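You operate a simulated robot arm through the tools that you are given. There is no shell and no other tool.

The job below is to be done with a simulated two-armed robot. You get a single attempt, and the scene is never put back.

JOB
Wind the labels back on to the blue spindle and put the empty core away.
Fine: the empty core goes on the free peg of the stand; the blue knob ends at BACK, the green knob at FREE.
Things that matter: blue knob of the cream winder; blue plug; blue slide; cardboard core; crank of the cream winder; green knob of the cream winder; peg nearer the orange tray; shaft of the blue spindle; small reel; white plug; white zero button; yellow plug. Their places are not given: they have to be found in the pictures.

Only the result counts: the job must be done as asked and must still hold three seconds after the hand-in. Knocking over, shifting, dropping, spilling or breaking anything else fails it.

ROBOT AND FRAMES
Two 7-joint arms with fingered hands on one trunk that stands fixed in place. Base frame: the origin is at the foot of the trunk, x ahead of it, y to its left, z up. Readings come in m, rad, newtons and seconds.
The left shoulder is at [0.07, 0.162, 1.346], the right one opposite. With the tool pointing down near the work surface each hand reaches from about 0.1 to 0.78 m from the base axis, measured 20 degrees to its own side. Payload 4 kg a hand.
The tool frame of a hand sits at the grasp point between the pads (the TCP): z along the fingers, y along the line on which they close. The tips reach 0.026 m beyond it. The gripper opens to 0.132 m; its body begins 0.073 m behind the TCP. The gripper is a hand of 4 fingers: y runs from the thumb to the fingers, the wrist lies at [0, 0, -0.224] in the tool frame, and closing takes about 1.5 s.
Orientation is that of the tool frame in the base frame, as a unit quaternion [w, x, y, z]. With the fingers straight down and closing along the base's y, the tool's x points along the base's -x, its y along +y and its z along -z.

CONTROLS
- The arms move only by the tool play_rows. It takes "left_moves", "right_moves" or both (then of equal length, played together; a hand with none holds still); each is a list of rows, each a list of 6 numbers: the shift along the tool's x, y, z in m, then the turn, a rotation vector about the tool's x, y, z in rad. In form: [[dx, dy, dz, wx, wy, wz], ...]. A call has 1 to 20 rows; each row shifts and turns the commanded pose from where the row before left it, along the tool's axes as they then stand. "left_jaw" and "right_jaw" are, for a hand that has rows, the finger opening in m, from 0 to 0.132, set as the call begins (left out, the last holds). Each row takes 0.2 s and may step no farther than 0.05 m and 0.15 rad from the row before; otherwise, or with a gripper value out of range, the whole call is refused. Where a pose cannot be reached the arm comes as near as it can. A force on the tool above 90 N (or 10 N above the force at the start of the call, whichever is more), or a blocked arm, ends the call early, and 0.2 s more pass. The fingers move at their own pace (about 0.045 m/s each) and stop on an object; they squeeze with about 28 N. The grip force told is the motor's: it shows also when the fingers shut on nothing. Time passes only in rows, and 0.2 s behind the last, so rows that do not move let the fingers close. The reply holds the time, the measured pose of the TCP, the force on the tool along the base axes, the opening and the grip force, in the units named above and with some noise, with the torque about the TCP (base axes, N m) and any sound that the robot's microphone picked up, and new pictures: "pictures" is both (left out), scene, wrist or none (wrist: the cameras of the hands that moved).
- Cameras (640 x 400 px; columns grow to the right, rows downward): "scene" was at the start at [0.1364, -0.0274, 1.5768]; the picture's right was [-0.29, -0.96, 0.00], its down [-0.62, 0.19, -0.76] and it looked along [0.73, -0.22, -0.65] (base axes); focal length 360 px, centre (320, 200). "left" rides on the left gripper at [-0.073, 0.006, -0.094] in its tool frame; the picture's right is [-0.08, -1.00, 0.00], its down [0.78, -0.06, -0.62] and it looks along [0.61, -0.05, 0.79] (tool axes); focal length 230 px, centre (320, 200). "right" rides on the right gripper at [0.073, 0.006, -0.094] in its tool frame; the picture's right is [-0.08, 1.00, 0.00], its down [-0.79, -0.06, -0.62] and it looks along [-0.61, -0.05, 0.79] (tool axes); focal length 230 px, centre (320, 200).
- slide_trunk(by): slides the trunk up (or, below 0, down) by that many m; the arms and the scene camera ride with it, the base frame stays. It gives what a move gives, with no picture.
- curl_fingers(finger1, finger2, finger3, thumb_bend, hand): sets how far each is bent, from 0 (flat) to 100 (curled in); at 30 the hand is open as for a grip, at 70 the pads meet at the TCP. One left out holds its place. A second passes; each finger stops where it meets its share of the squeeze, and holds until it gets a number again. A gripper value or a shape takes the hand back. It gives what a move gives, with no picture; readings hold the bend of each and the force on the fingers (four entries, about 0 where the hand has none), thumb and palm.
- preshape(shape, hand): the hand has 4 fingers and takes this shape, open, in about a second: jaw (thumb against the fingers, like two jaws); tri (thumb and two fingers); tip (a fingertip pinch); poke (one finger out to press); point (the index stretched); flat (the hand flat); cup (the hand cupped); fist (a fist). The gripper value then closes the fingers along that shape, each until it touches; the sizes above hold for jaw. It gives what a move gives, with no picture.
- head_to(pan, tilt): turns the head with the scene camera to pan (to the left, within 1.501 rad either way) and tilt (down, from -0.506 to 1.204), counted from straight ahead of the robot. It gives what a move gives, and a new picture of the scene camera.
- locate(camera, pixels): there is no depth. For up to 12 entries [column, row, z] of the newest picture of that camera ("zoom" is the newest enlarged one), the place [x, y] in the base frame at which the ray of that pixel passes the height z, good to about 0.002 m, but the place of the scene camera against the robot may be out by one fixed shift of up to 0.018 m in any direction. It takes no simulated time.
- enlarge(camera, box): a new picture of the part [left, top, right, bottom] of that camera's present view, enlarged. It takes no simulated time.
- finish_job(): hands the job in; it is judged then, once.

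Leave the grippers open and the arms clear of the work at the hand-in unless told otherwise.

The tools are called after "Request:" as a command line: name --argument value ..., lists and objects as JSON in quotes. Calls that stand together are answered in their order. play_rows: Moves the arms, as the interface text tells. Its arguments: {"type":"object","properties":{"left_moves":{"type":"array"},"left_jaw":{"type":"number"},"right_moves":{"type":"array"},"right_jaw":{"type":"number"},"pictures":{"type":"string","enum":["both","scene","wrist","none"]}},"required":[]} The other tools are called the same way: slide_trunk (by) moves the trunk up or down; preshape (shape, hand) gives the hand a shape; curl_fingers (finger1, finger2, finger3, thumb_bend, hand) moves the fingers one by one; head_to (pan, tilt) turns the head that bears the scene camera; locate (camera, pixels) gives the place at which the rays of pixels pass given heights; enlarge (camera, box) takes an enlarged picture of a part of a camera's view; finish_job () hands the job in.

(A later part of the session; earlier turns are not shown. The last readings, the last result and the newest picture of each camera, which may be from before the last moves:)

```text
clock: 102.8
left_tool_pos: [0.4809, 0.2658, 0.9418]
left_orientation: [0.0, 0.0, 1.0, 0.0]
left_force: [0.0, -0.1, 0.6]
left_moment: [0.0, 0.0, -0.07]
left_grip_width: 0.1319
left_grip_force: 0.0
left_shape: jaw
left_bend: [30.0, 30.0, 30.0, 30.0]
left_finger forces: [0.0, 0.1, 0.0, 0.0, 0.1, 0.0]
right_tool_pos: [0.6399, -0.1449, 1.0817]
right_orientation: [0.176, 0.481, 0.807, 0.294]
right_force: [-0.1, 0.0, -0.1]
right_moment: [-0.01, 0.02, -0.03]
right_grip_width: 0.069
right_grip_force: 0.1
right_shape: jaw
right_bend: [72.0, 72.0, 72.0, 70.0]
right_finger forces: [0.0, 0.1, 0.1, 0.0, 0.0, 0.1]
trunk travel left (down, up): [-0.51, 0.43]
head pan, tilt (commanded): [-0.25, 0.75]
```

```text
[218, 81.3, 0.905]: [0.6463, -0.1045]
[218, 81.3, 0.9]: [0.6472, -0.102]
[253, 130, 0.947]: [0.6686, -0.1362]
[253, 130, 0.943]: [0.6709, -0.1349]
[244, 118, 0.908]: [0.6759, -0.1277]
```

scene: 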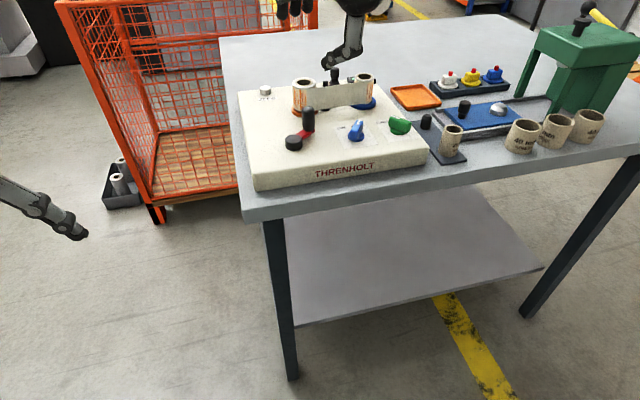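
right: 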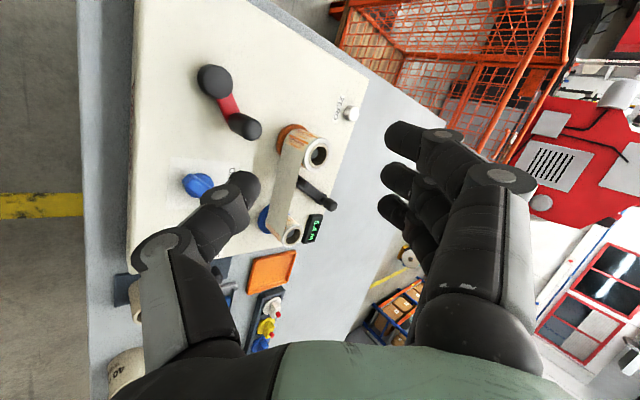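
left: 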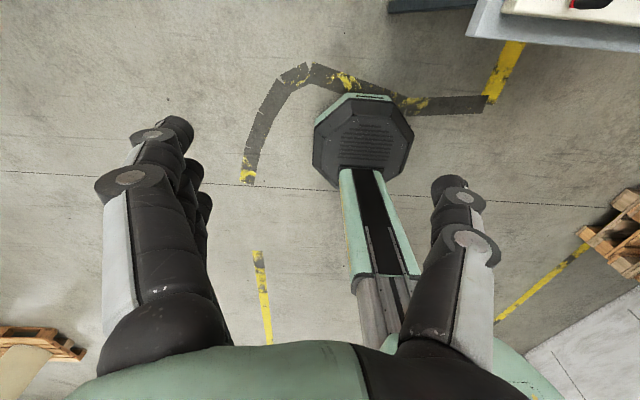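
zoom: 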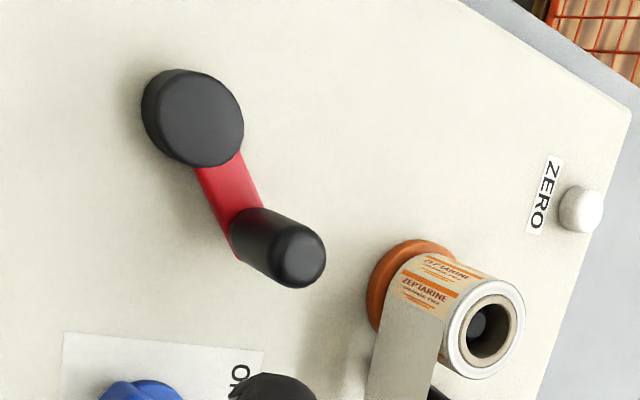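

I move to the approach point 7 cm back along the hand's axis, (0.6115, -0.165, 1.007), and look again.

Request:
play_rows --right_moves '[[-0.0022, -0.0375, 0.0176, 0, 0, 0], [-0.0022, -0.0375, 0.0175, 0, 0, 0]]' --pictures "both"

Request:
enlarge --camera "right" --box '[180, 60, 440, 240]'

Request:
enlarge --camera "scene" --box '[260, 60, 400, 180]'

```text
clock: 103.5
left_tool_pos: [0.4807, 0.2654, 0.9411]
left_orientation: [0.0, 0.001, 1.0, -0.001]
left_force: [-1.0, -0.3, 0.1]
left_moment: [-0.01, 0.01, 0.01]
left_grip_width: 0.1317
left_grip_force: 0.0
left_shape: jaw
left_bend: [30.0, 30.0, 30.0, 30.0]
left_finger forces: [0.0, 0.0, 0.0, 0.1, 0.0, 0.1]
right_tool_pos: [0.6105, -0.167, 1.006]
right_orientation: [0.176, 0.481, 0.807, 0.293]
right_force: [-0.5, -0.4, -0.4]
right_moment: [-0.02, -0.01, 0.04]
right_grip_width: 0.0692
right_grip_force: 0.0
right_shape: jaw
right_bend: [72.0, 72.0, 72.0, 70.0]
right_finger forces: [0.0, 0.0, 0.1, 0.0, 0.1, 0.0]
trunk travel left (down, up): [-0.51, 0.43]
head pan, tilt (commanded): [-0.25, 0.75]
```

scene: 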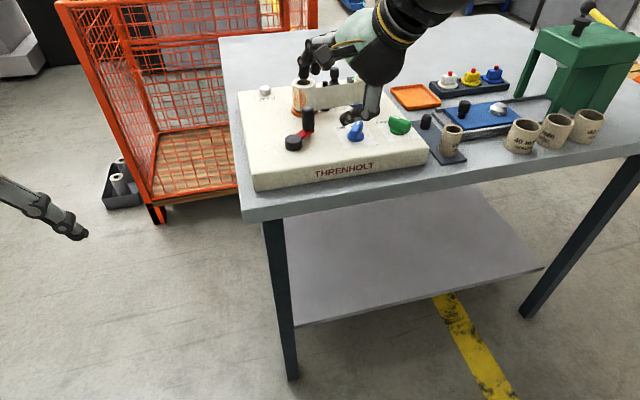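
right: 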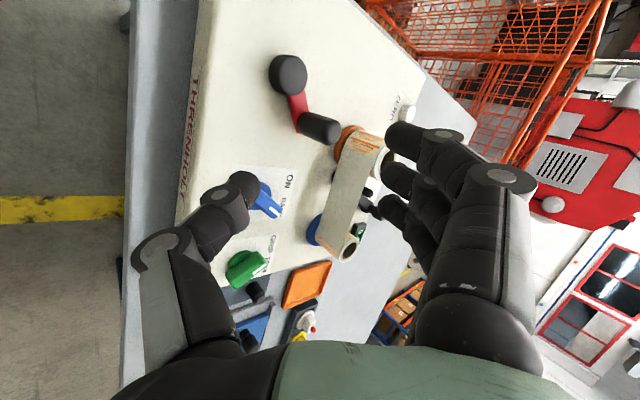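

```text
2.22 times, centred on (310, 150) of right
```

zoom: 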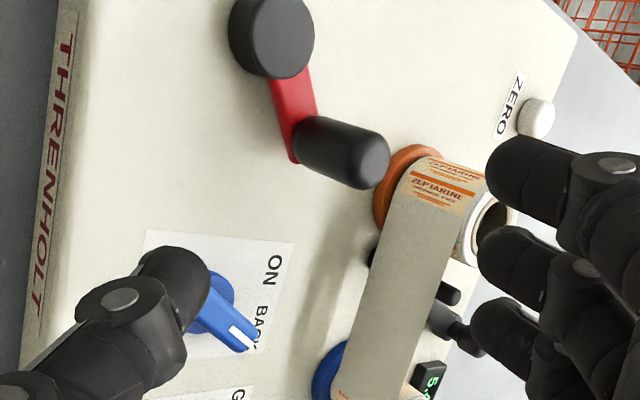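

```text
3.33 times, centred on (330, 120) of scene
```

zoom: 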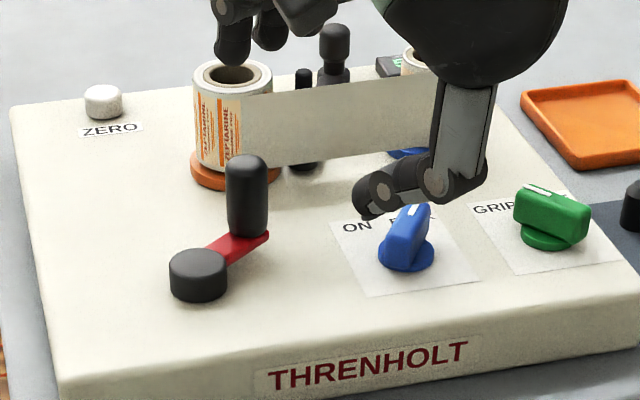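

The handle is straight ahead of the hand's axis with the open fingers above and the thumb below. I advance 7.5 cm along the axis so that thumb and fingers straddle the handle, and look.

Request:
play_rows --right_moves '[[0.0005, -0.0008, 0.0372, 0, 0, 0], [0.0005, -0.0008, 0.0373, 0, 0, 0]]' --pictures "both"

Request:
enlarge --camera "right" --box '[180, 80, 460, 260]'

Request:
enlarge --camera "scene" --box '[260, 60, 400, 180]'

```text
clock: 104.0
left_tool_pos: [0.4818, 0.2652, 0.9406]
left_orientation: [-0.002, -0.001, 1.0, 0.0]
left_force: [0.3, -0.1, 0.6]
left_moment: [0.02, 0.01, 0.02]
left_grip_width: 0.1318
left_grip_force: 0.1
left_shape: jaw
left_bend: [30.0, 30.0, 30.0, 30.0]
left_finger forces: [0.0, 0.0, 0.0, 0.0, 0.1, 0.0]
right_tool_pos: [0.6539, -0.1444, 0.9456]
right_orientation: [0.176, 0.48, 0.808, 0.292]
right_force: [-0.1, -0.5, 0.1]
right_moment: [-0.02, 0.0, 0.02]
right_grip_width: 0.0692
right_grip_force: 0.1
right_shape: jaw
right_bend: [72.0, 72.0, 72.0, 70.0]
right_finger forces: [0.0, 0.0, 0.0, 0.0, 0.0, 0.1]
trunk travel left (down, up): [-0.51, 0.43]
head pan, tilt (commanded): [-0.25, 0.75]
```

scene: 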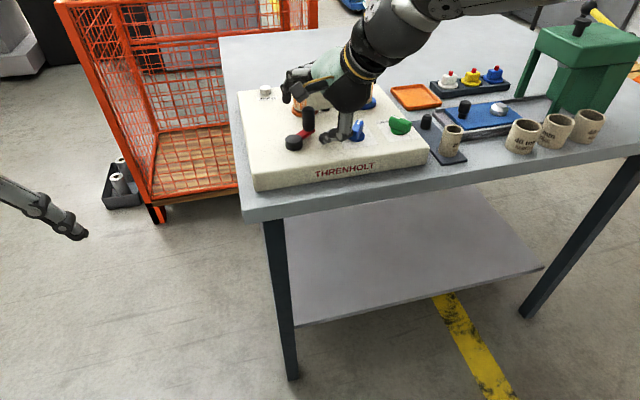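
right: 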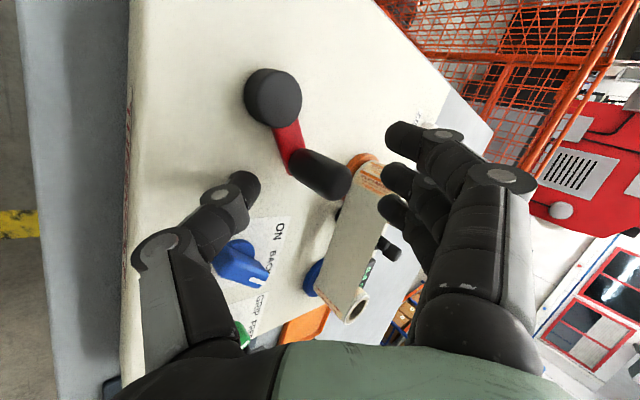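

```text
2.22 times, centred on (320, 170) of right
```

zoom: 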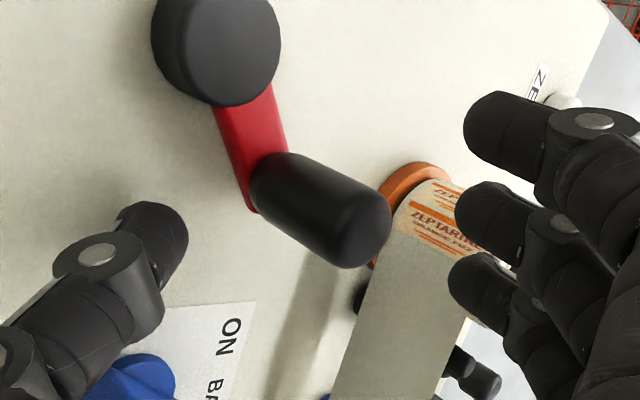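

```text
3.33 times, centred on (330, 120) of scene
```

zoom: 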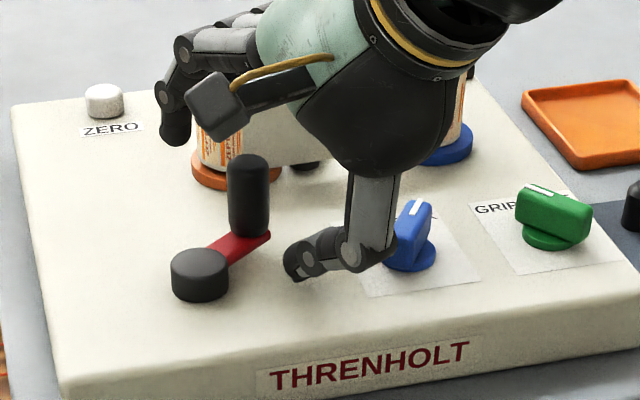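

Thumb (at the robot side) and fingers (beyond) straddle the handle, and the thumb is clear of the blue knob. I close the jaw.

Request:
play_rows --right_moves '[[0, 0, 0, 0, 0, 0], [0, 0, 0, 0, 0, 0], [0, 0, 0, 0, 0, 0], [0, 0, 0, 0, 0, 0], [0, 0, 0, 0, 0, 0]]' --right_jaw 0.0 --pictures "both"

Request:
enlarge --camera "right" --box '[180, 80, 460, 260]'

Request:
enlarge --camera "scene" --box '[260, 60, 400, 180]'

```text
clock: 105.2
left_tool_pos: [0.4805, 0.2664, 0.9425]
left_orientation: [0.0, 0.0, 1.0, 0.0]
left_force: [0.2, 0.7, 0.0]
left_moment: [0.01, -0.04, 0.02]
left_grip_width: 0.132
left_grip_force: 0.0
left_shape: jaw
left_bend: [30.0, 30.0, 30.0, 30.0]
left_finger forces: [0.1, 0.0, 0.0, 0.0, 0.0, 0.0]
right_tool_pos: [0.6522, -0.1437, 0.9468]
right_orientation: [0.175, 0.48, 0.808, 0.292]
right_force: [-2.9, 1.3, -1.9]
right_moment: [-0.06, 0.08, 0.09]
right_grip_width: 0.0025
right_grip_force: 24.0
right_shape: jaw
right_bend: [67.0, 72.0, 67.0, 72.0]
right_finger forces: [0.1, 10.6, 0.1, 0.1, 11.6, 0.1]
trunk travel left (down, up): [-0.51, 0.43]
head pan, tilt (commanded): [-0.25, 0.75]
```

scene: 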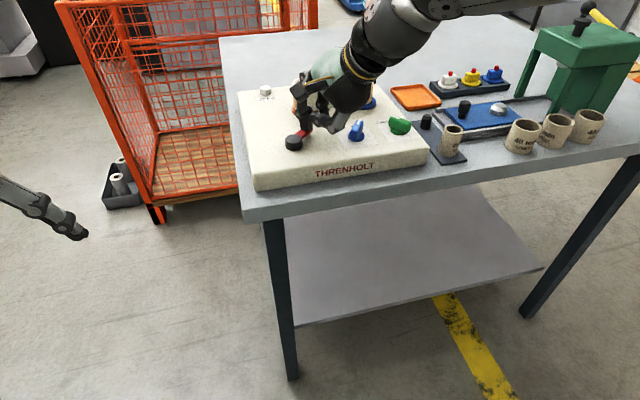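
right: 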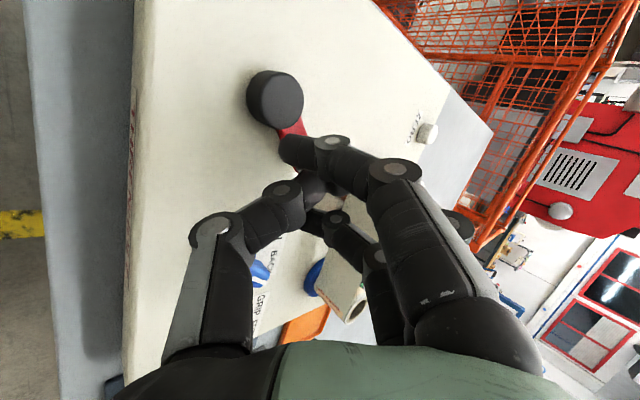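

```text
2.22 times, centred on (320, 170) of right
```

zoom: 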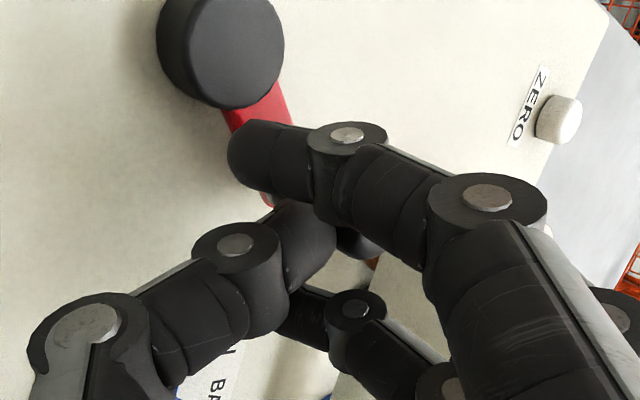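

```text
3.33 times, centred on (330, 120) of scene
```

zoom: 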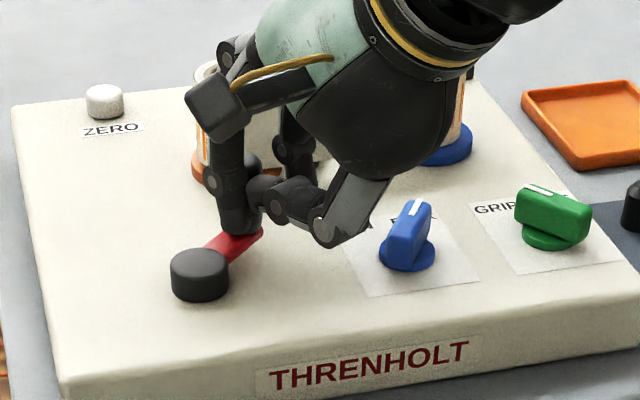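

Now index and third finger flank the handle, the middle finger is beyond it and the thumb before it: a true cage with 11 N of squeeze. I turn counterclockwise in 15 deg steps; first four steps to check.

Request:
play_rows --right_moves '[[0.00264, 0.00783, 0.00659, 0, 0, 0], [0.00521, 0.00704, 0.00592, 0, 0, 0], [0.00741, 0.00577, 0.00486, 0, 0, 0], [0.00911, 0.00411, 0.00346, 0, 0, 0]]' --pictures "both"

Request:
enlarge --camera "scene" --box '[260, 60, 400, 180]'

Request:
enlarge --camera "right" --box '[180, 80, 460, 260]'

```text
clock: 106.2
left_tool_pos: [0.4753, 0.2635, 0.9442]
left_orientation: [0.004, 0.0, 1.0, 0.001]
left_force: [0.0, -0.7, -1.0]
left_moment: [0.05, 0.01, -0.02]
left_grip_width: 0.1317
left_grip_force: 0.0
left_shape: jaw
left_bend: [30.0, 30.0, 30.0, 30.0]
left_finger forces: [0.0, 0.1, 0.1, 0.0, 0.0, 0.0]
right_tool_pos: [0.6628, -0.1102, 0.9522]
right_orientation: [0.177, 0.479, 0.808, 0.293]
right_force: [-34.2, -12.1, 13.6]
right_moment: [0.06, 0.17, 0.33]
right_grip_width: 0.003
right_grip_force: 27.6
right_shape: jaw
right_bend: [68.0, 73.0, 68.0, 74.0]
right_finger forces: [0.0, 8.7, 0.0, 0.0, 40.2, 0.0]
trunk travel left (down, up): [-0.51, 0.43]
head pan, tilt (commanded): [-0.25, 0.75]
```

scene: 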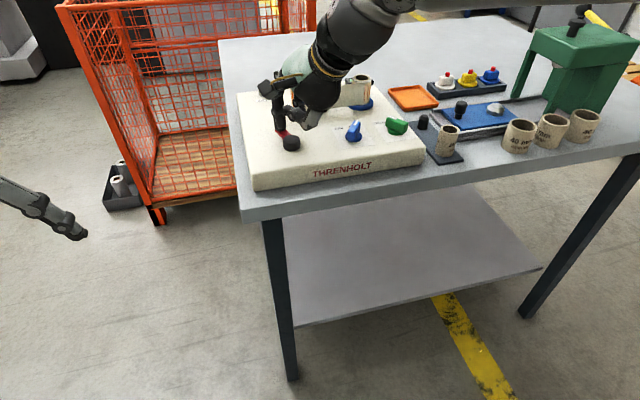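
right: 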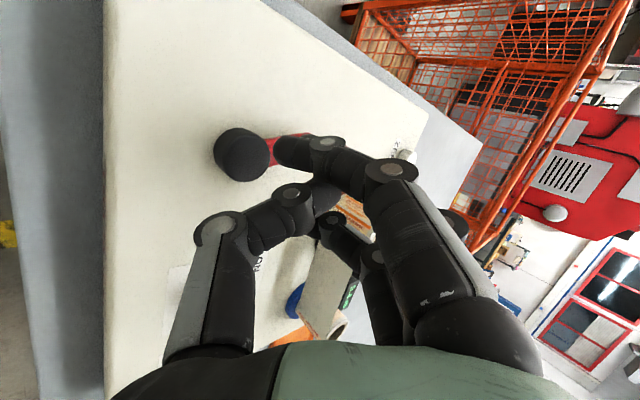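

```text
3.33 times, centred on (330, 120) of scene
```

zoom: 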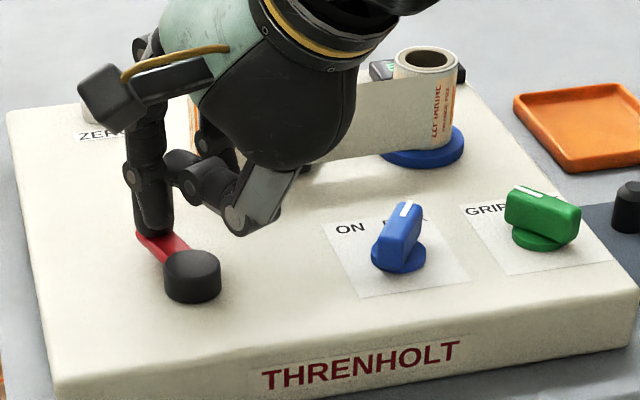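

```text
2.22 times, centred on (320, 170) of right
```

zoom: 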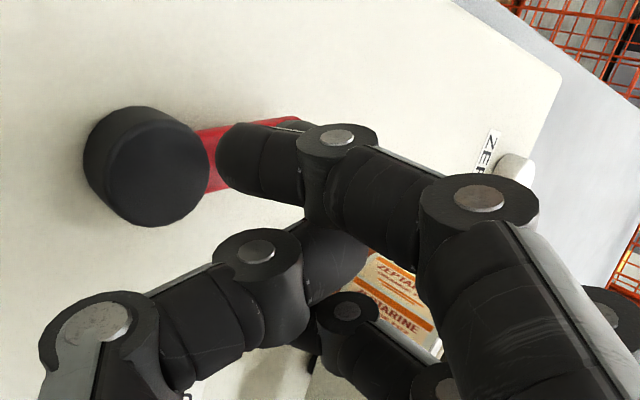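

The crank turned forward-left as wanted, but the force is high (36 N back along the heading), so my circle is off radially. I locate hub and arm end in the scene picture to find the real crank angle.

Request:
enlarge --camera "scene" --box '[265, 95, 345, 165]'

```text
5.71 times, centred on (305, 130) of scene
```

zoom: 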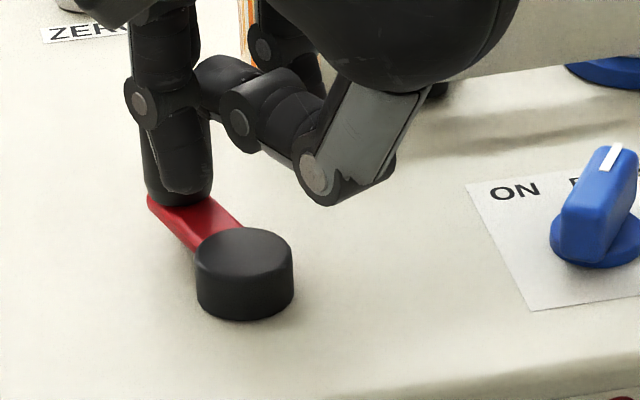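

Request:
locate --camera "zoom" --pixels '[[245, 258, 0.905], [245, 300, 0.887], [180, 190, 0.907], [180, 205, 0.9], [598, 235, 0.888], [530, 308, 0.885]]'

```text
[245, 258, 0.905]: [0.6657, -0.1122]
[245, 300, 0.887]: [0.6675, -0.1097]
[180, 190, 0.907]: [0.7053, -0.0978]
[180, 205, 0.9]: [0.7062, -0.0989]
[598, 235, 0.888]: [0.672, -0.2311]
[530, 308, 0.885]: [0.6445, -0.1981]
```

The crank stands at about +18 deg, some 13 deg further than planned. I draw the hand back 1 cm along the heading to unload, then continue with three more 15 deg steps.

Request:
play_rows --right_moves '[[0, -0.00765, -0.00644, 0, 0, 0], [0.01057, 7e-05, 6e-05, 0, 0, 0], [0.01023, -0.00202, -0.0017, 0, 0, 0], [0.0092, -0.00399, -0.00336, 0, 0, 0]]' --pictures "both"

Request:
enlarge --camera "scene" --box '[260, 80, 370, 170]'

```text
clock: 107.2
left_tool_pos: [0.4796, 0.2662, 0.9412]
left_orientation: [0.0, 0.0, 1.0, 0.001]
left_force: [0.0, 0.2, -0.5]
left_moment: [0.01, 0.02, 0.04]
left_grip_width: 0.1317
left_grip_force: 0.1
left_shape: jaw
left_bend: [30.0, 30.0, 30.0, 30.0]
left_finger forces: [0.1, 0.0, 0.0, 0.0, 0.0, 0.0]
right_tool_pos: [0.639, -0.0882, 0.9459]
right_orientation: [0.175, 0.481, 0.808, 0.29]
right_force: [-0.2, -0.2, 1.7]
right_moment: [-0.02, -0.03, -0.01]
right_grip_width: 0.0
right_grip_force: 28.0
right_shape: jaw
right_bend: [69.0, 74.0, 68.0, 82.0]
right_finger forces: [1.4, 0.0, 0.0, 0.1, 0.1, 0.0]
trunk travel left (down, up): [-0.51, 0.43]
head pan, tilt (commanded): [-0.25, 0.75]
```

scene: 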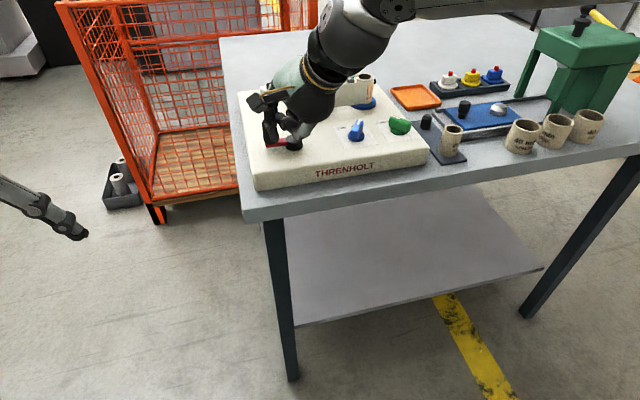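
right: 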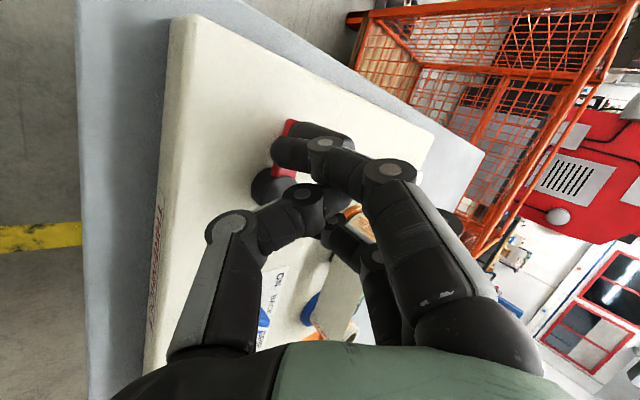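

```text
4.44 times, centred on (315, 125) of scene
```

zoom: 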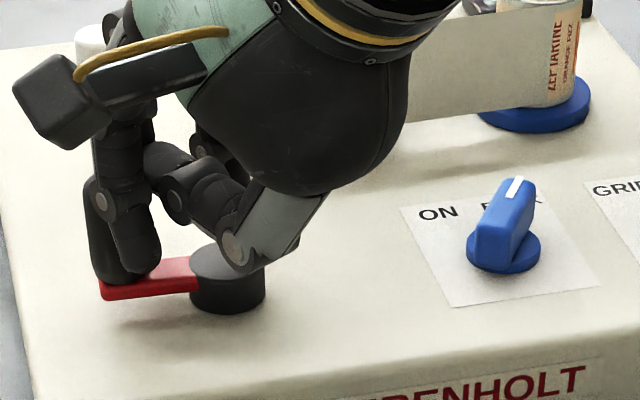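

The handle slipped out to the left of the index finger while the crank ran on to about +97 deg; it turns very lightly, so what matters is an exact circle. I lift the hand straight up 7 cm, open the jaw and look at the crank and the display.

Request:
play_rows --right_moves '[[0, 0.0225, -0.0268, 0, 0, 0], [0, 0.0225, -0.0268, 0, 0, 0], [0, 0, -0.03, 0, 0, 0]]' --pictures "none"

Request:
play_rows --right_moves '[[0, 0, -0.02, 0, 0, 0], [0, 0, 0, 0, 0, 0], [0, 0, 0, 0, 0, 0]]' --right_jaw 0.07 --pictures "both"

Request:
enlarge --camera "scene" --box '[260, 70, 390, 170]'

Request:
enlarge --camera "right" --box '[200, 60, 420, 200]'

```text
clock: 108.0
left_tool_pos: [0.4785, 0.2654, 0.9415]
left_orientation: [0.001, 0.0, 1.0, 0.0]
left_force: [-0.3, 0.4, 0.8]
left_moment: [-0.01, -0.05, 0.01]
left_grip_width: 0.1317
left_grip_force: 0.0
left_shape: jaw
left_bend: [30.0, 30.0, 30.0, 30.0]
left_finger forces: [0.0, 0.0, 0.1, 0.0, 0.0, 0.1]
right_tool_pos: [0.6226, -0.0974, 1.0416]
right_orientation: [0.178, 0.48, 0.808, 0.293]
right_force: [-0.9, -0.6, -0.4]
right_moment: [0.02, -0.01, -0.02]
right_grip_width: 0.0
right_grip_force: 28.2
right_shape: jaw
right_bend: [68.0, 74.0, 68.0, 82.0]
right_finger forces: [0.0, 0.0, 0.1, 0.0, 0.0, 0.0]
trunk travel left (down, up): [-0.51, 0.43]
head pan, tilt (commanded): [-0.25, 0.75]
```

```text
clock: 108.8
left_tool_pos: [0.4806, 0.266, 0.9422]
left_orientation: [0.0, 0.0, 1.0, 0.0]
left_force: [-0.1, -0.4, -0.6]
left_moment: [-0.01, -0.02, -0.03]
left_grip_width: 0.1321
left_grip_force: 0.1
left_shape: jaw
left_bend: [30.0, 30.0, 30.0, 30.0]
left_finger forces: [0.1, 0.1, 0.1, 0.0, 0.0, 0.1]
right_tool_pos: [0.6112, -0.1034, 1.0567]
right_orientation: [0.177, 0.48, 0.808, 0.293]
right_force: [-0.5, -0.2, 0.5]
right_moment: [0.0, 0.01, 0.0]
right_grip_width: 0.0694
right_grip_force: 0.1
right_shape: jaw
right_bend: [72.0, 72.0, 72.0, 70.0]
right_finger forces: [0.0, 0.1, 0.0, 0.0, 0.0, 0.0]
trunk travel left (down, up): [-0.51, 0.43]
head pan, tilt (commanded): [-0.25, 0.75]
```

scene: 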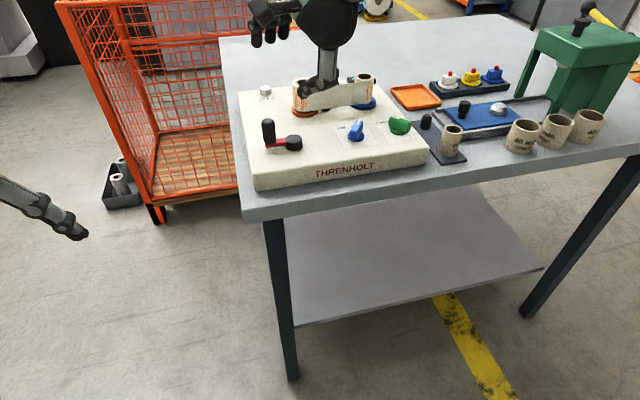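
right: 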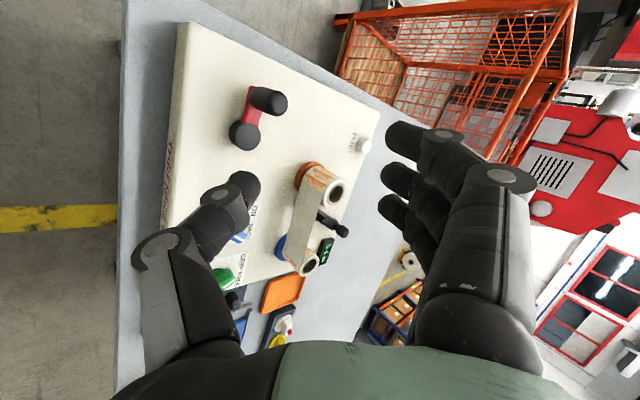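

```text
4.00 times, centred on (325, 120) of scene
```

zoom: 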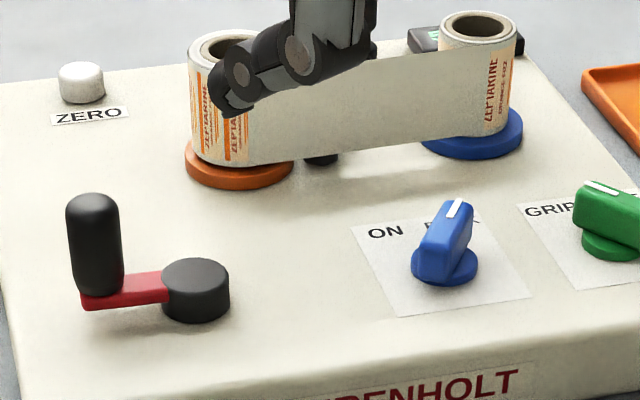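

```text
2.86 times, centred on (310, 130) of right
```

zoom: 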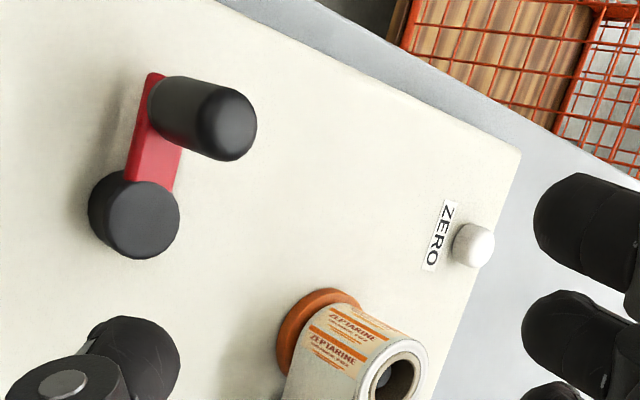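

The crank now points left. I read the display in the wrist view and locate hub and handle.

Request:
enlarge --camera "right" --box '[290, 225, 360, 275]'

Request:
locate --camera "right" --pixels '[[246.5, 137, 0.905], [274, 105, 0.947], [252, 98, 0.908], [246.5, 137, 0.9], [365, 145, 0.9]]'

```text
8.00 times, centred on (325, 250) of right
```

zoom: 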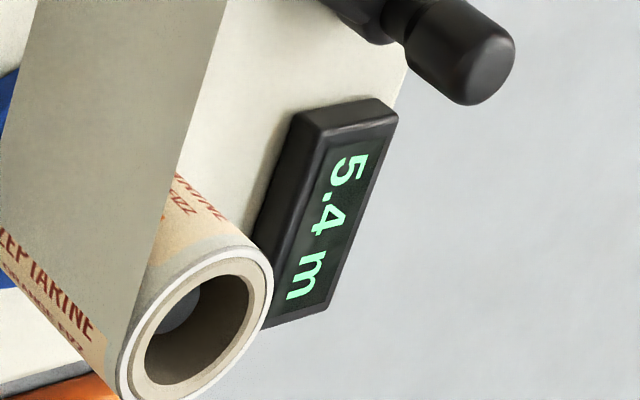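

```text
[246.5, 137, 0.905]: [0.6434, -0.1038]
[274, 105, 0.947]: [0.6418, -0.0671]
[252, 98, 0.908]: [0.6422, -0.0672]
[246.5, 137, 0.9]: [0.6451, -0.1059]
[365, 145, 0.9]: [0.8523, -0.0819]
```

The display still reads 5.4 m: counterclockwise turning just freewheels, so the crank drives only clockwise. I must find out which reel grows. I move the hand aside to the right and back, and enlarge both reels in the scene view for a size reference.

Request:
play_rows --right_moves '[[-0.03, -0.02, -0.03, 0, 0, 0], [-0.03, -0.02, -0.03, 0, 0, 0], [-0.03, 0, -0.03, 0, 0, 0]]' --pictures "scene"

Request:
enlarge --camera "scene" --box '[285, 60, 385, 125]'

Request:
enlarge --camera "scene" --box '[285, 65, 325, 120]'

Request:
enlarge --camera "scene" --box '[345, 60, 385, 115]'

```text
clock: 109.7
left_tool_pos: [0.4802, 0.2655, 0.9412]
left_orientation: [0.001, 0.0, 1.0, 0.0]
left_force: [-0.1, 0.8, 0.6]
left_moment: [-0.02, -0.01, -0.04]
left_grip_width: 0.132
left_grip_force: 0.0
left_shape: jaw
left_bend: [30.0, 30.0, 30.0, 30.0]
left_finger forces: [0.0, 0.1, 0.0, 0.1, 0.0, 0.0]
right_tool_pos: [0.5757, -0.2246, 1.1017]
right_orientation: [0.176, 0.479, 0.808, 0.293]
right_force: [0.9, 0.4, 0.3]
right_moment: [0.0, -0.03, -0.01]
right_grip_width: 0.0694
right_grip_force: 0.1
right_shape: jaw
right_bend: [72.0, 72.0, 72.0, 70.0]
right_finger forces: [0.1, 0.0, 0.1, 0.0, 0.0, 0.0]
trunk travel left (down, up): [-0.51, 0.43]
head pan, tilt (commanded): [-0.25, 0.75]
```

scene: 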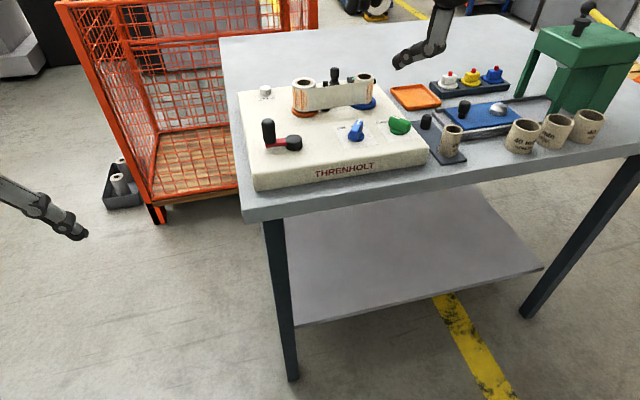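

```text
6.15 times, centred on (335, 92) of scene
```

zoom: 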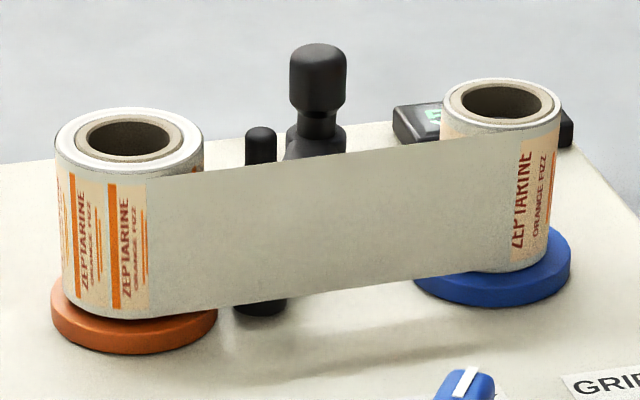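

```text
7.27 times, centred on (305, 92) of scene
```

zoom: 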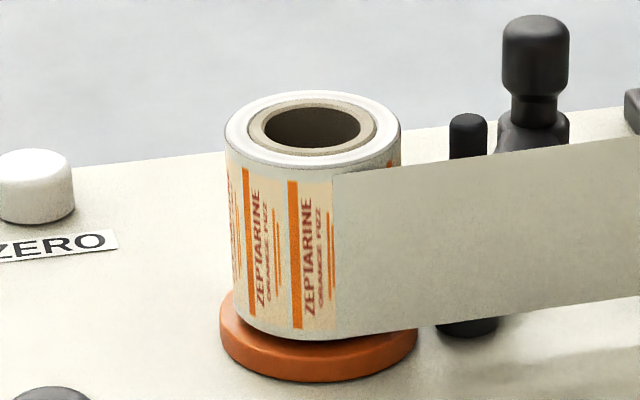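

```text
7.27 times, centred on (365, 88) of scene
```

zoom: 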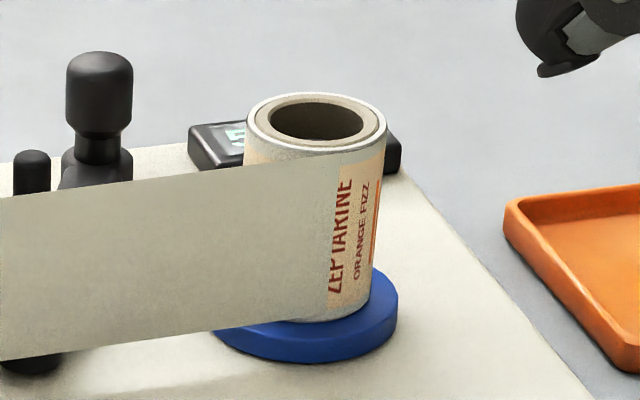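

The reel sizes tell: orange has shrunk (outer/hole 1.88 to 1.84) and blue has grown (1.47 to 1.53), just as 0.4 m moved from orange to blue would give. So clockwise in BACK is right and the display only adds up length; about 4.6 m remain. Since counterclockwise freewheels, I can pump the handle to and fro on the near side, where the closing line pushes it positively. I spin the hand back to the roll with the camera on top.

Request:
play_rows --right_moves '[[0, 0, 0, 0, 0, -0.147], [0, 0, 0, 0, 0, -0.147], [0, 0, 0, 0, 0, -0.147], [0, 0, 0, 0, 0, -0.147], [0, 0, 0, 0, 0, -0.147], [0, 0, 0, 0, 0, -0.147], [0, 0, 0, 0, 0, -0.147], [0, 0, 0, 0, 0, -0.147], [0, 0, 0, 0, 0, -0.147], [0, 0, 0, 0, 0, -0.147], [0, 0, 0, 0, 0, -0.147], [0, 0, 0, 0, 0, -0.147], [0, 0, 0, 0, 0, -0.147], [0, 0, 0, 0, 0, -0.147], [0, 0, 0, 0, 0, -0.147], [0, 0, 0, 0, 0, -0.147]]' --pictures "none"

Request:
play_rows --right_moves '[[0, 0, 0, 0, 0, -0.147], [0, 0, 0, 0, 0, -0.147], [0, 0, 0, 0, 0, -0.147], [0, 0, 0, 0, 0, -0.147], [0, 0, 0, 0, 0, -0.147], [0, 0, 0, 0, 0, -0.147], [0, 0, 0, 0, 0, -0.147], [0, 0, 0, 0, 0, -0.147], [0, 0, 0, 0, 0, -0.147], [0, 0, 0, 0, 0, -0.147], [0, 0, 0, 0, 0, -0.147], [0, 0, 0, 0, 0, -0.147], [0, 0, 0, 0, 0, -0.147], [0, 0, 0, 0, 0, -0.147], [0, 0, 0, 0, 0, -0.147], [0, 0, 0, 0, 0, -0.147]]' --pictures "both"

```text
clock: 113.0
left_tool_pos: [0.4806, 0.267, 0.9413]
left_orientation: [0.0, 0.0, 1.0, 0.0]
left_force: [-0.4, -0.1, 0.5]
left_moment: [-0.01, -0.01, 0.02]
left_grip_width: 0.132
left_grip_force: 0.1
left_shape: jaw
left_bend: [30.0, 30.0, 30.0, 30.0]
left_finger forces: [0.1, 0.0, 0.1, 0.0, 0.0, 0.0]
right_tool_pos: [0.5761, -0.2236, 1.1009]
right_orientation: [0.339, -0.562, 0.753, -0.05]
right_force: [0.4, -0.2, -0.1]
right_moment: [0.0, -0.03, 0.06]
right_grip_width: 0.0693
right_grip_force: 0.1
right_shape: jaw
right_bend: [72.0, 72.0, 72.0, 70.0]
right_finger forces: [0.0, 0.0, 0.0, 0.0, 0.0, 0.1]
trunk travel left (down, up): [-0.51, 0.43]
head pan, tilt (commanded): [-0.25, 0.75]
```

```text
clock: 116.5
left_tool_pos: [0.4817, 0.2663, 0.941]
left_orientation: [0.0, 0.0, 1.0, 0.0]
left_force: [0.0, -0.1, 0.0]
left_moment: [0.0, 0.0, 0.0]
left_grip_width: 0.1321
left_grip_force: 0.1
left_shape: jaw
left_bend: [30.0, 30.0, 30.0, 30.0]
left_finger forces: [0.0, 0.0, 0.0, 0.0, 0.0, 0.0]
right_tool_pos: [0.5761, -0.2256, 1.1008]
right_orientation: [-0.084, 0.911, 0.229, 0.332]
right_force: [-0.9, -0.4, 1.4]
right_moment: [-0.03, 0.01, 0.0]
right_grip_width: 0.0695
right_grip_force: 0.1
right_shape: jaw
right_bend: [72.0, 72.0, 72.0, 70.0]
right_finger forces: [0.0, 0.1, 0.0, 0.0, 0.0, 0.0]
trunk travel left (down, up): [-0.51, 0.43]
head pan, tilt (commanded): [-0.25, 0.75]
```

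scene: 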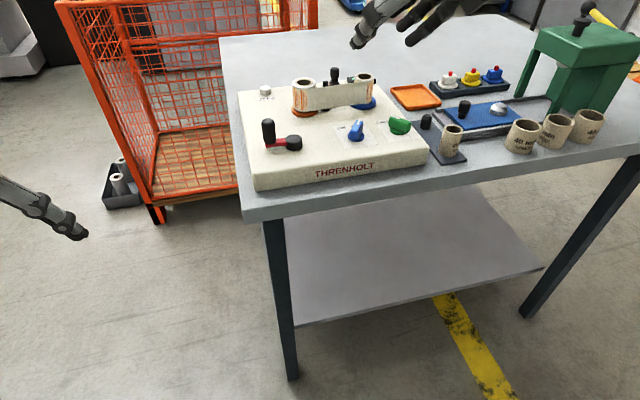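
right: 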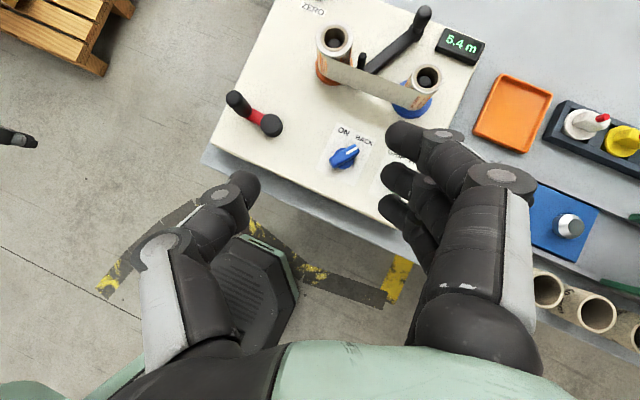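

The upright view shows the whole winder: hub about (270, 125), handle top about (234, 98). I locate them.

Request:
enlarge --camera "right" --box '[200, 70, 320, 155]'

Request:
locate --camera "right" --pixels '[[271, 124, 0.905], [235, 98, 0.947], [256, 117, 0.908], [344, 156, 0.888]]'

```text
4.71 times, centred on (260, 112) of right
```

zoom: 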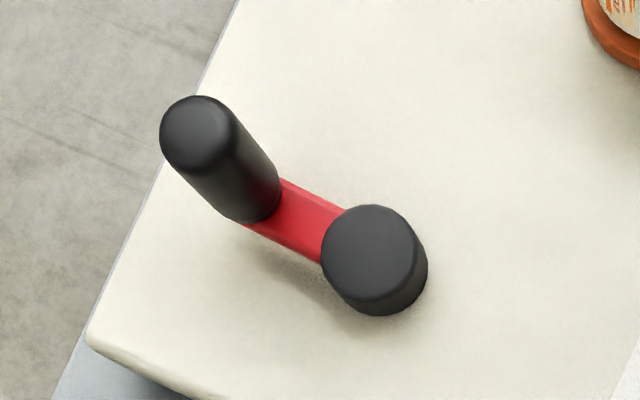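

```text
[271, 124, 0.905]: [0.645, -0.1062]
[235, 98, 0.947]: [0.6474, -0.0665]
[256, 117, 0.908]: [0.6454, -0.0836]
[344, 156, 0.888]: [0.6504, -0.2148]
```

The hub is at about (0.645, -0.105) and the handle at (0.647, -0.066), to its left. I move to 8 cm short of the handle along the hand's axis.

Request:
play_rows --right_moves '[[0.0014, -0.0268, 0.032, 0, 0, 0], [0.0014, -0.0268, 0.032, 0, 0, 0], [0.0014, -0.0268, 0.032, 0, 0, 0], [0.0014, -0.0268, 0.032, 0, 0, 0]]' --pictures "both"

Request:
enlarge --camera "right" --box '[200, 70, 440, 220]'

```text
clock: 117.5
left_tool_pos: [0.4822, 0.2665, 0.9405]
left_orientation: [-0.002, 0.0, 1.0, 0.0]
left_force: [-0.2, -1.3, -0.2]
left_moment: [0.01, 0.0, -0.01]
left_grip_width: 0.1316
left_grip_force: 0.0
left_shape: jaw
left_bend: [30.0, 30.0, 30.0, 30.0]
left_finger forces: [0.0, 0.0, 0.0, 0.0, 0.0, 0.0]
right_tool_pos: [0.6039, -0.0886, 1.0051]
right_orientation: [-0.084, 0.912, 0.228, 0.331]
right_force: [1.1, 0.1, -0.2]
right_moment: [-0.02, -0.01, -0.02]
right_grip_width: 0.0693
right_grip_force: 0.1
right_shape: jaw
right_bend: [72.0, 72.0, 72.0, 70.0]
right_finger forces: [0.0, 0.0, 0.0, 0.0, 0.0, 0.0]
trunk travel left (down, up): [-0.51, 0.43]
head pan, tilt (commanded): [-0.25, 0.75]
```

scene: 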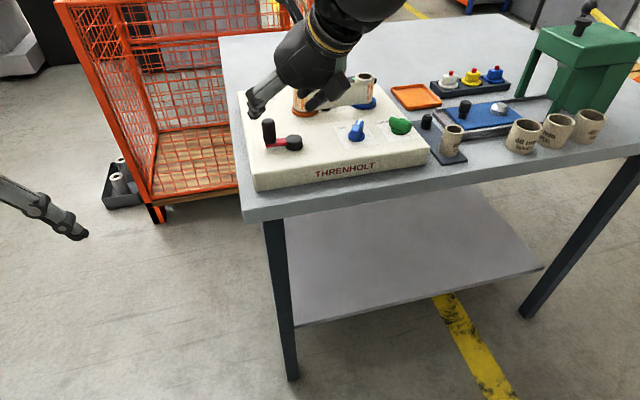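
right: 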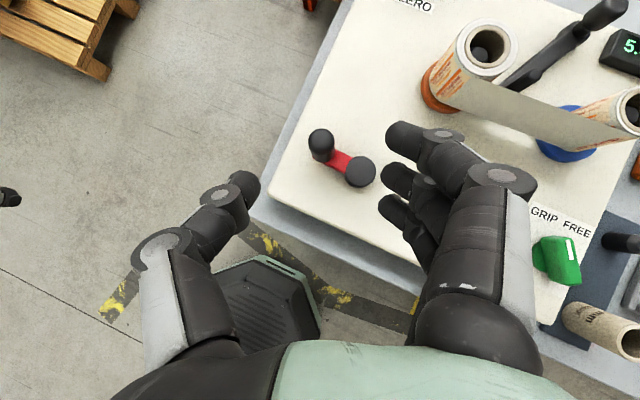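

```text
2.67 times, centred on (320, 145) of right
```

zoom: 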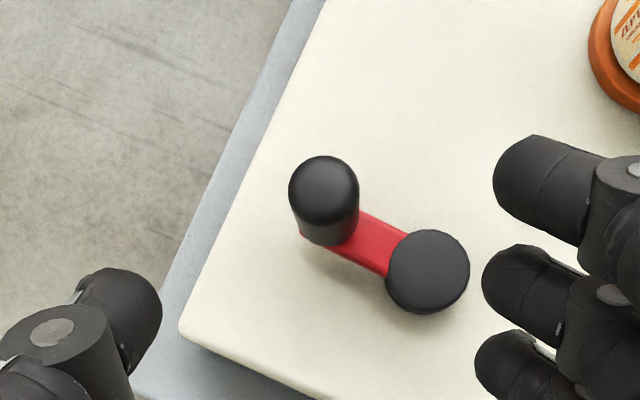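

The handle top lies on the hand's axis. I advance to it at z 0.953, so the third finger stays above the hub, and close the jaw.

Request:
play_rows --right_moves '[[0.0017, 0, 0.0354, 0, 0, 0], [0.0016, 0, 0.0353, 0, 0, 0]]' --pictures "none"

Request:
play_rows --right_moves '[[0, 0, 0, 0, 0, 0], [0, 0, 0, 0, 0, 0], [0, 0, 0, 0, 0, 0], [0, 0, 0, 0, 0, 0]]' --right_jaw 0.015 --pictures "both"

Request:
enlarge --camera "right" --box '[200, 90, 440, 240]'

```text
clock: 118.0
left_tool_pos: [0.4821, 0.2644, 0.9406]
left_orientation: [-0.001, 0.0, 1.0, 0.0]
left_force: [0.5, 0.3, -0.3]
left_moment: [0.0, 0.02, -0.04]
left_grip_width: 0.1322
left_grip_force: 0.0
left_shape: jaw
left_bend: [30.0, 30.0, 30.0, 30.0]
left_finger forces: [0.0, 0.1, 0.1, 0.1, 0.0, 0.0]
right_tool_pos: [0.6464, -0.0659, 0.9534]
right_orientation: [-0.084, 0.912, 0.228, 0.33]
right_force: [0.6, -0.1, 0.3]
right_moment: [0.01, 0.02, 0.0]
right_grip_width: 0.0697
right_grip_force: 0.1
right_shape: jaw
right_bend: [72.0, 72.0, 72.0, 70.0]
right_finger forces: [0.1, 0.1, 0.0, 0.1, 0.1, 0.1]
trunk travel left (down, up): [-0.51, 0.43]
head pan, tilt (commanded): [-0.25, 0.75]
```

```text
clock: 119.0
left_tool_pos: [0.481, 0.266, 0.9409]
left_orientation: [0.0, 0.0, 1.0, 0.0]
left_force: [0.6, -0.5, -0.2]
left_moment: [-0.03, 0.0, 0.0]
left_grip_width: 0.1318
left_grip_force: 0.0
left_shape: jaw
left_bend: [30.0, 30.0, 30.0, 30.0]
left_finger forces: [0.0, 0.0, 0.0, 0.0, 0.0, 0.0]
right_tool_pos: [0.6455, -0.0667, 0.955]
right_orientation: [-0.085, 0.912, 0.227, 0.332]
right_force: [-0.4, -0.8, 0.5]
right_moment: [-0.03, 0.03, -0.05]
right_grip_width: 0.0155
right_grip_force: 0.1
right_shape: jaw
right_bend: [72.0, 72.0, 72.0, 70.0]
right_finger forces: [0.0, 0.3, 0.8, 0.0, 0.2, 0.1]
trunk travel left (down, up): [-0.51, 0.43]
head pan, tilt (commanded): [-0.25, 0.75]
```

scene: 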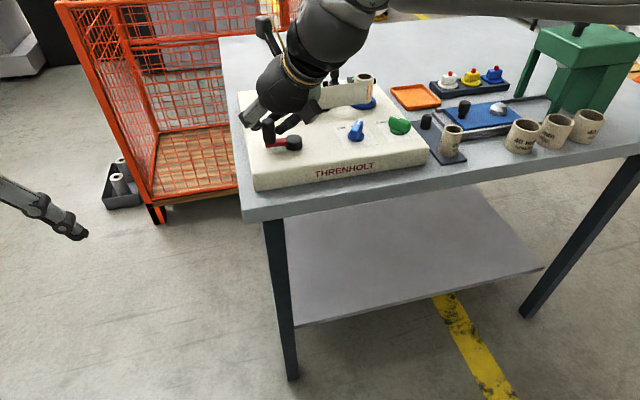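
right: 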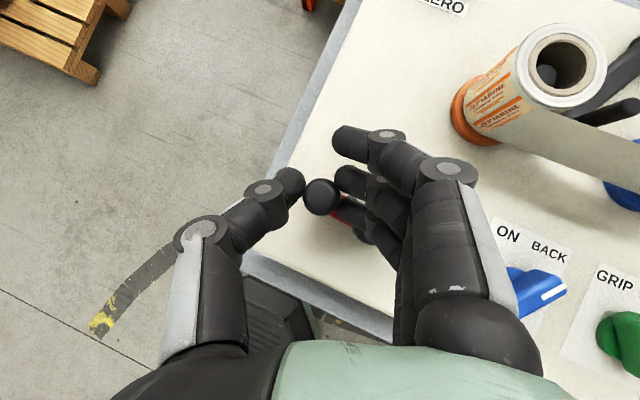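

```text
2.67 times, centred on (320, 165) of right
```

zoom: 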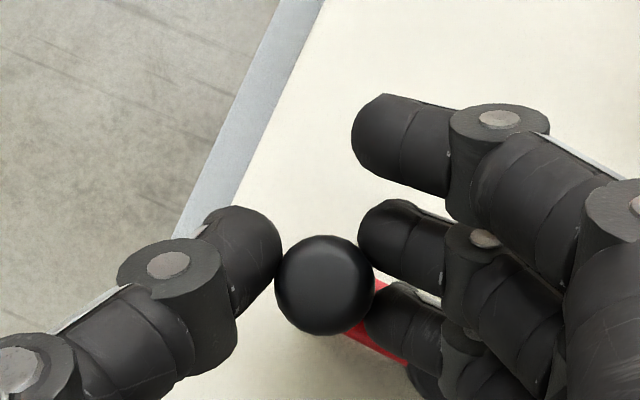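

From above I see the handle nested between thumb, middle and third finger, with the tips closing in front of it. With light contact I draw it counterclockwise (freewheeling) towards the robot: first three 20 deg steps.

Request:
play_rows --right_moves '[[-0.0099, -0.0051, -0.0083, 0, 0, 0], [-0.0107, -0.0003, -0.009, 0, 0, 0], [-0.01, 0.0045, -0.0084, 0, 0, 0]]' --right_jaw 0.012 --pictures "wrist"

Request:
enlarge --camera "right" --box '[200, 90, 440, 240]'

```text
clock: 119.8
left_tool_pos: [0.4818, 0.266, 0.9404]
left_orientation: [0.0, 0.0, 1.0, 0.001]
left_force: [-0.3, 0.1, 0.5]
left_moment: [-0.04, 0.01, -0.01]
left_grip_width: 0.1321
left_grip_force: 0.1
left_shape: jaw
left_bend: [30.0, 30.0, 30.0, 30.0]
left_finger forces: [0.1, 0.1, 0.0, 0.1, 0.0, 0.0]
right_tool_pos: [0.6073, -0.0851, 0.9547]
right_orientation: [-0.085, 0.913, 0.227, 0.329]
right_force: [-0.2, -0.7, -2.3]
right_moment: [-0.27, 0.04, -0.02]
right_grip_width: 0.006
right_grip_force: 28.0
right_shape: jaw
right_bend: [68.0, 71.0, 72.0, 70.0]
right_finger forces: [0.0, 8.4, 14.5, 0.0, 22.6, 0.0]
trunk travel left (down, up): [-0.51, 0.43]
head pan, tilt (commanded): [-0.25, 0.75]
```

right: 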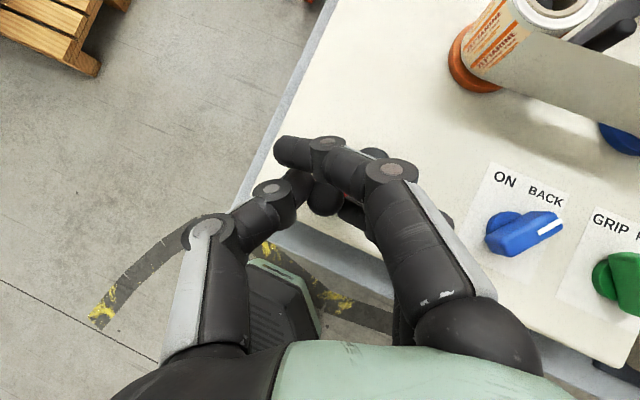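

```text
2.67 times, centred on (320, 165) of right
```

zoom: 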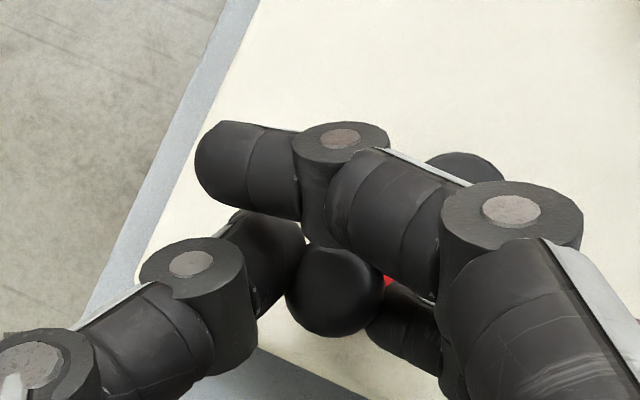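

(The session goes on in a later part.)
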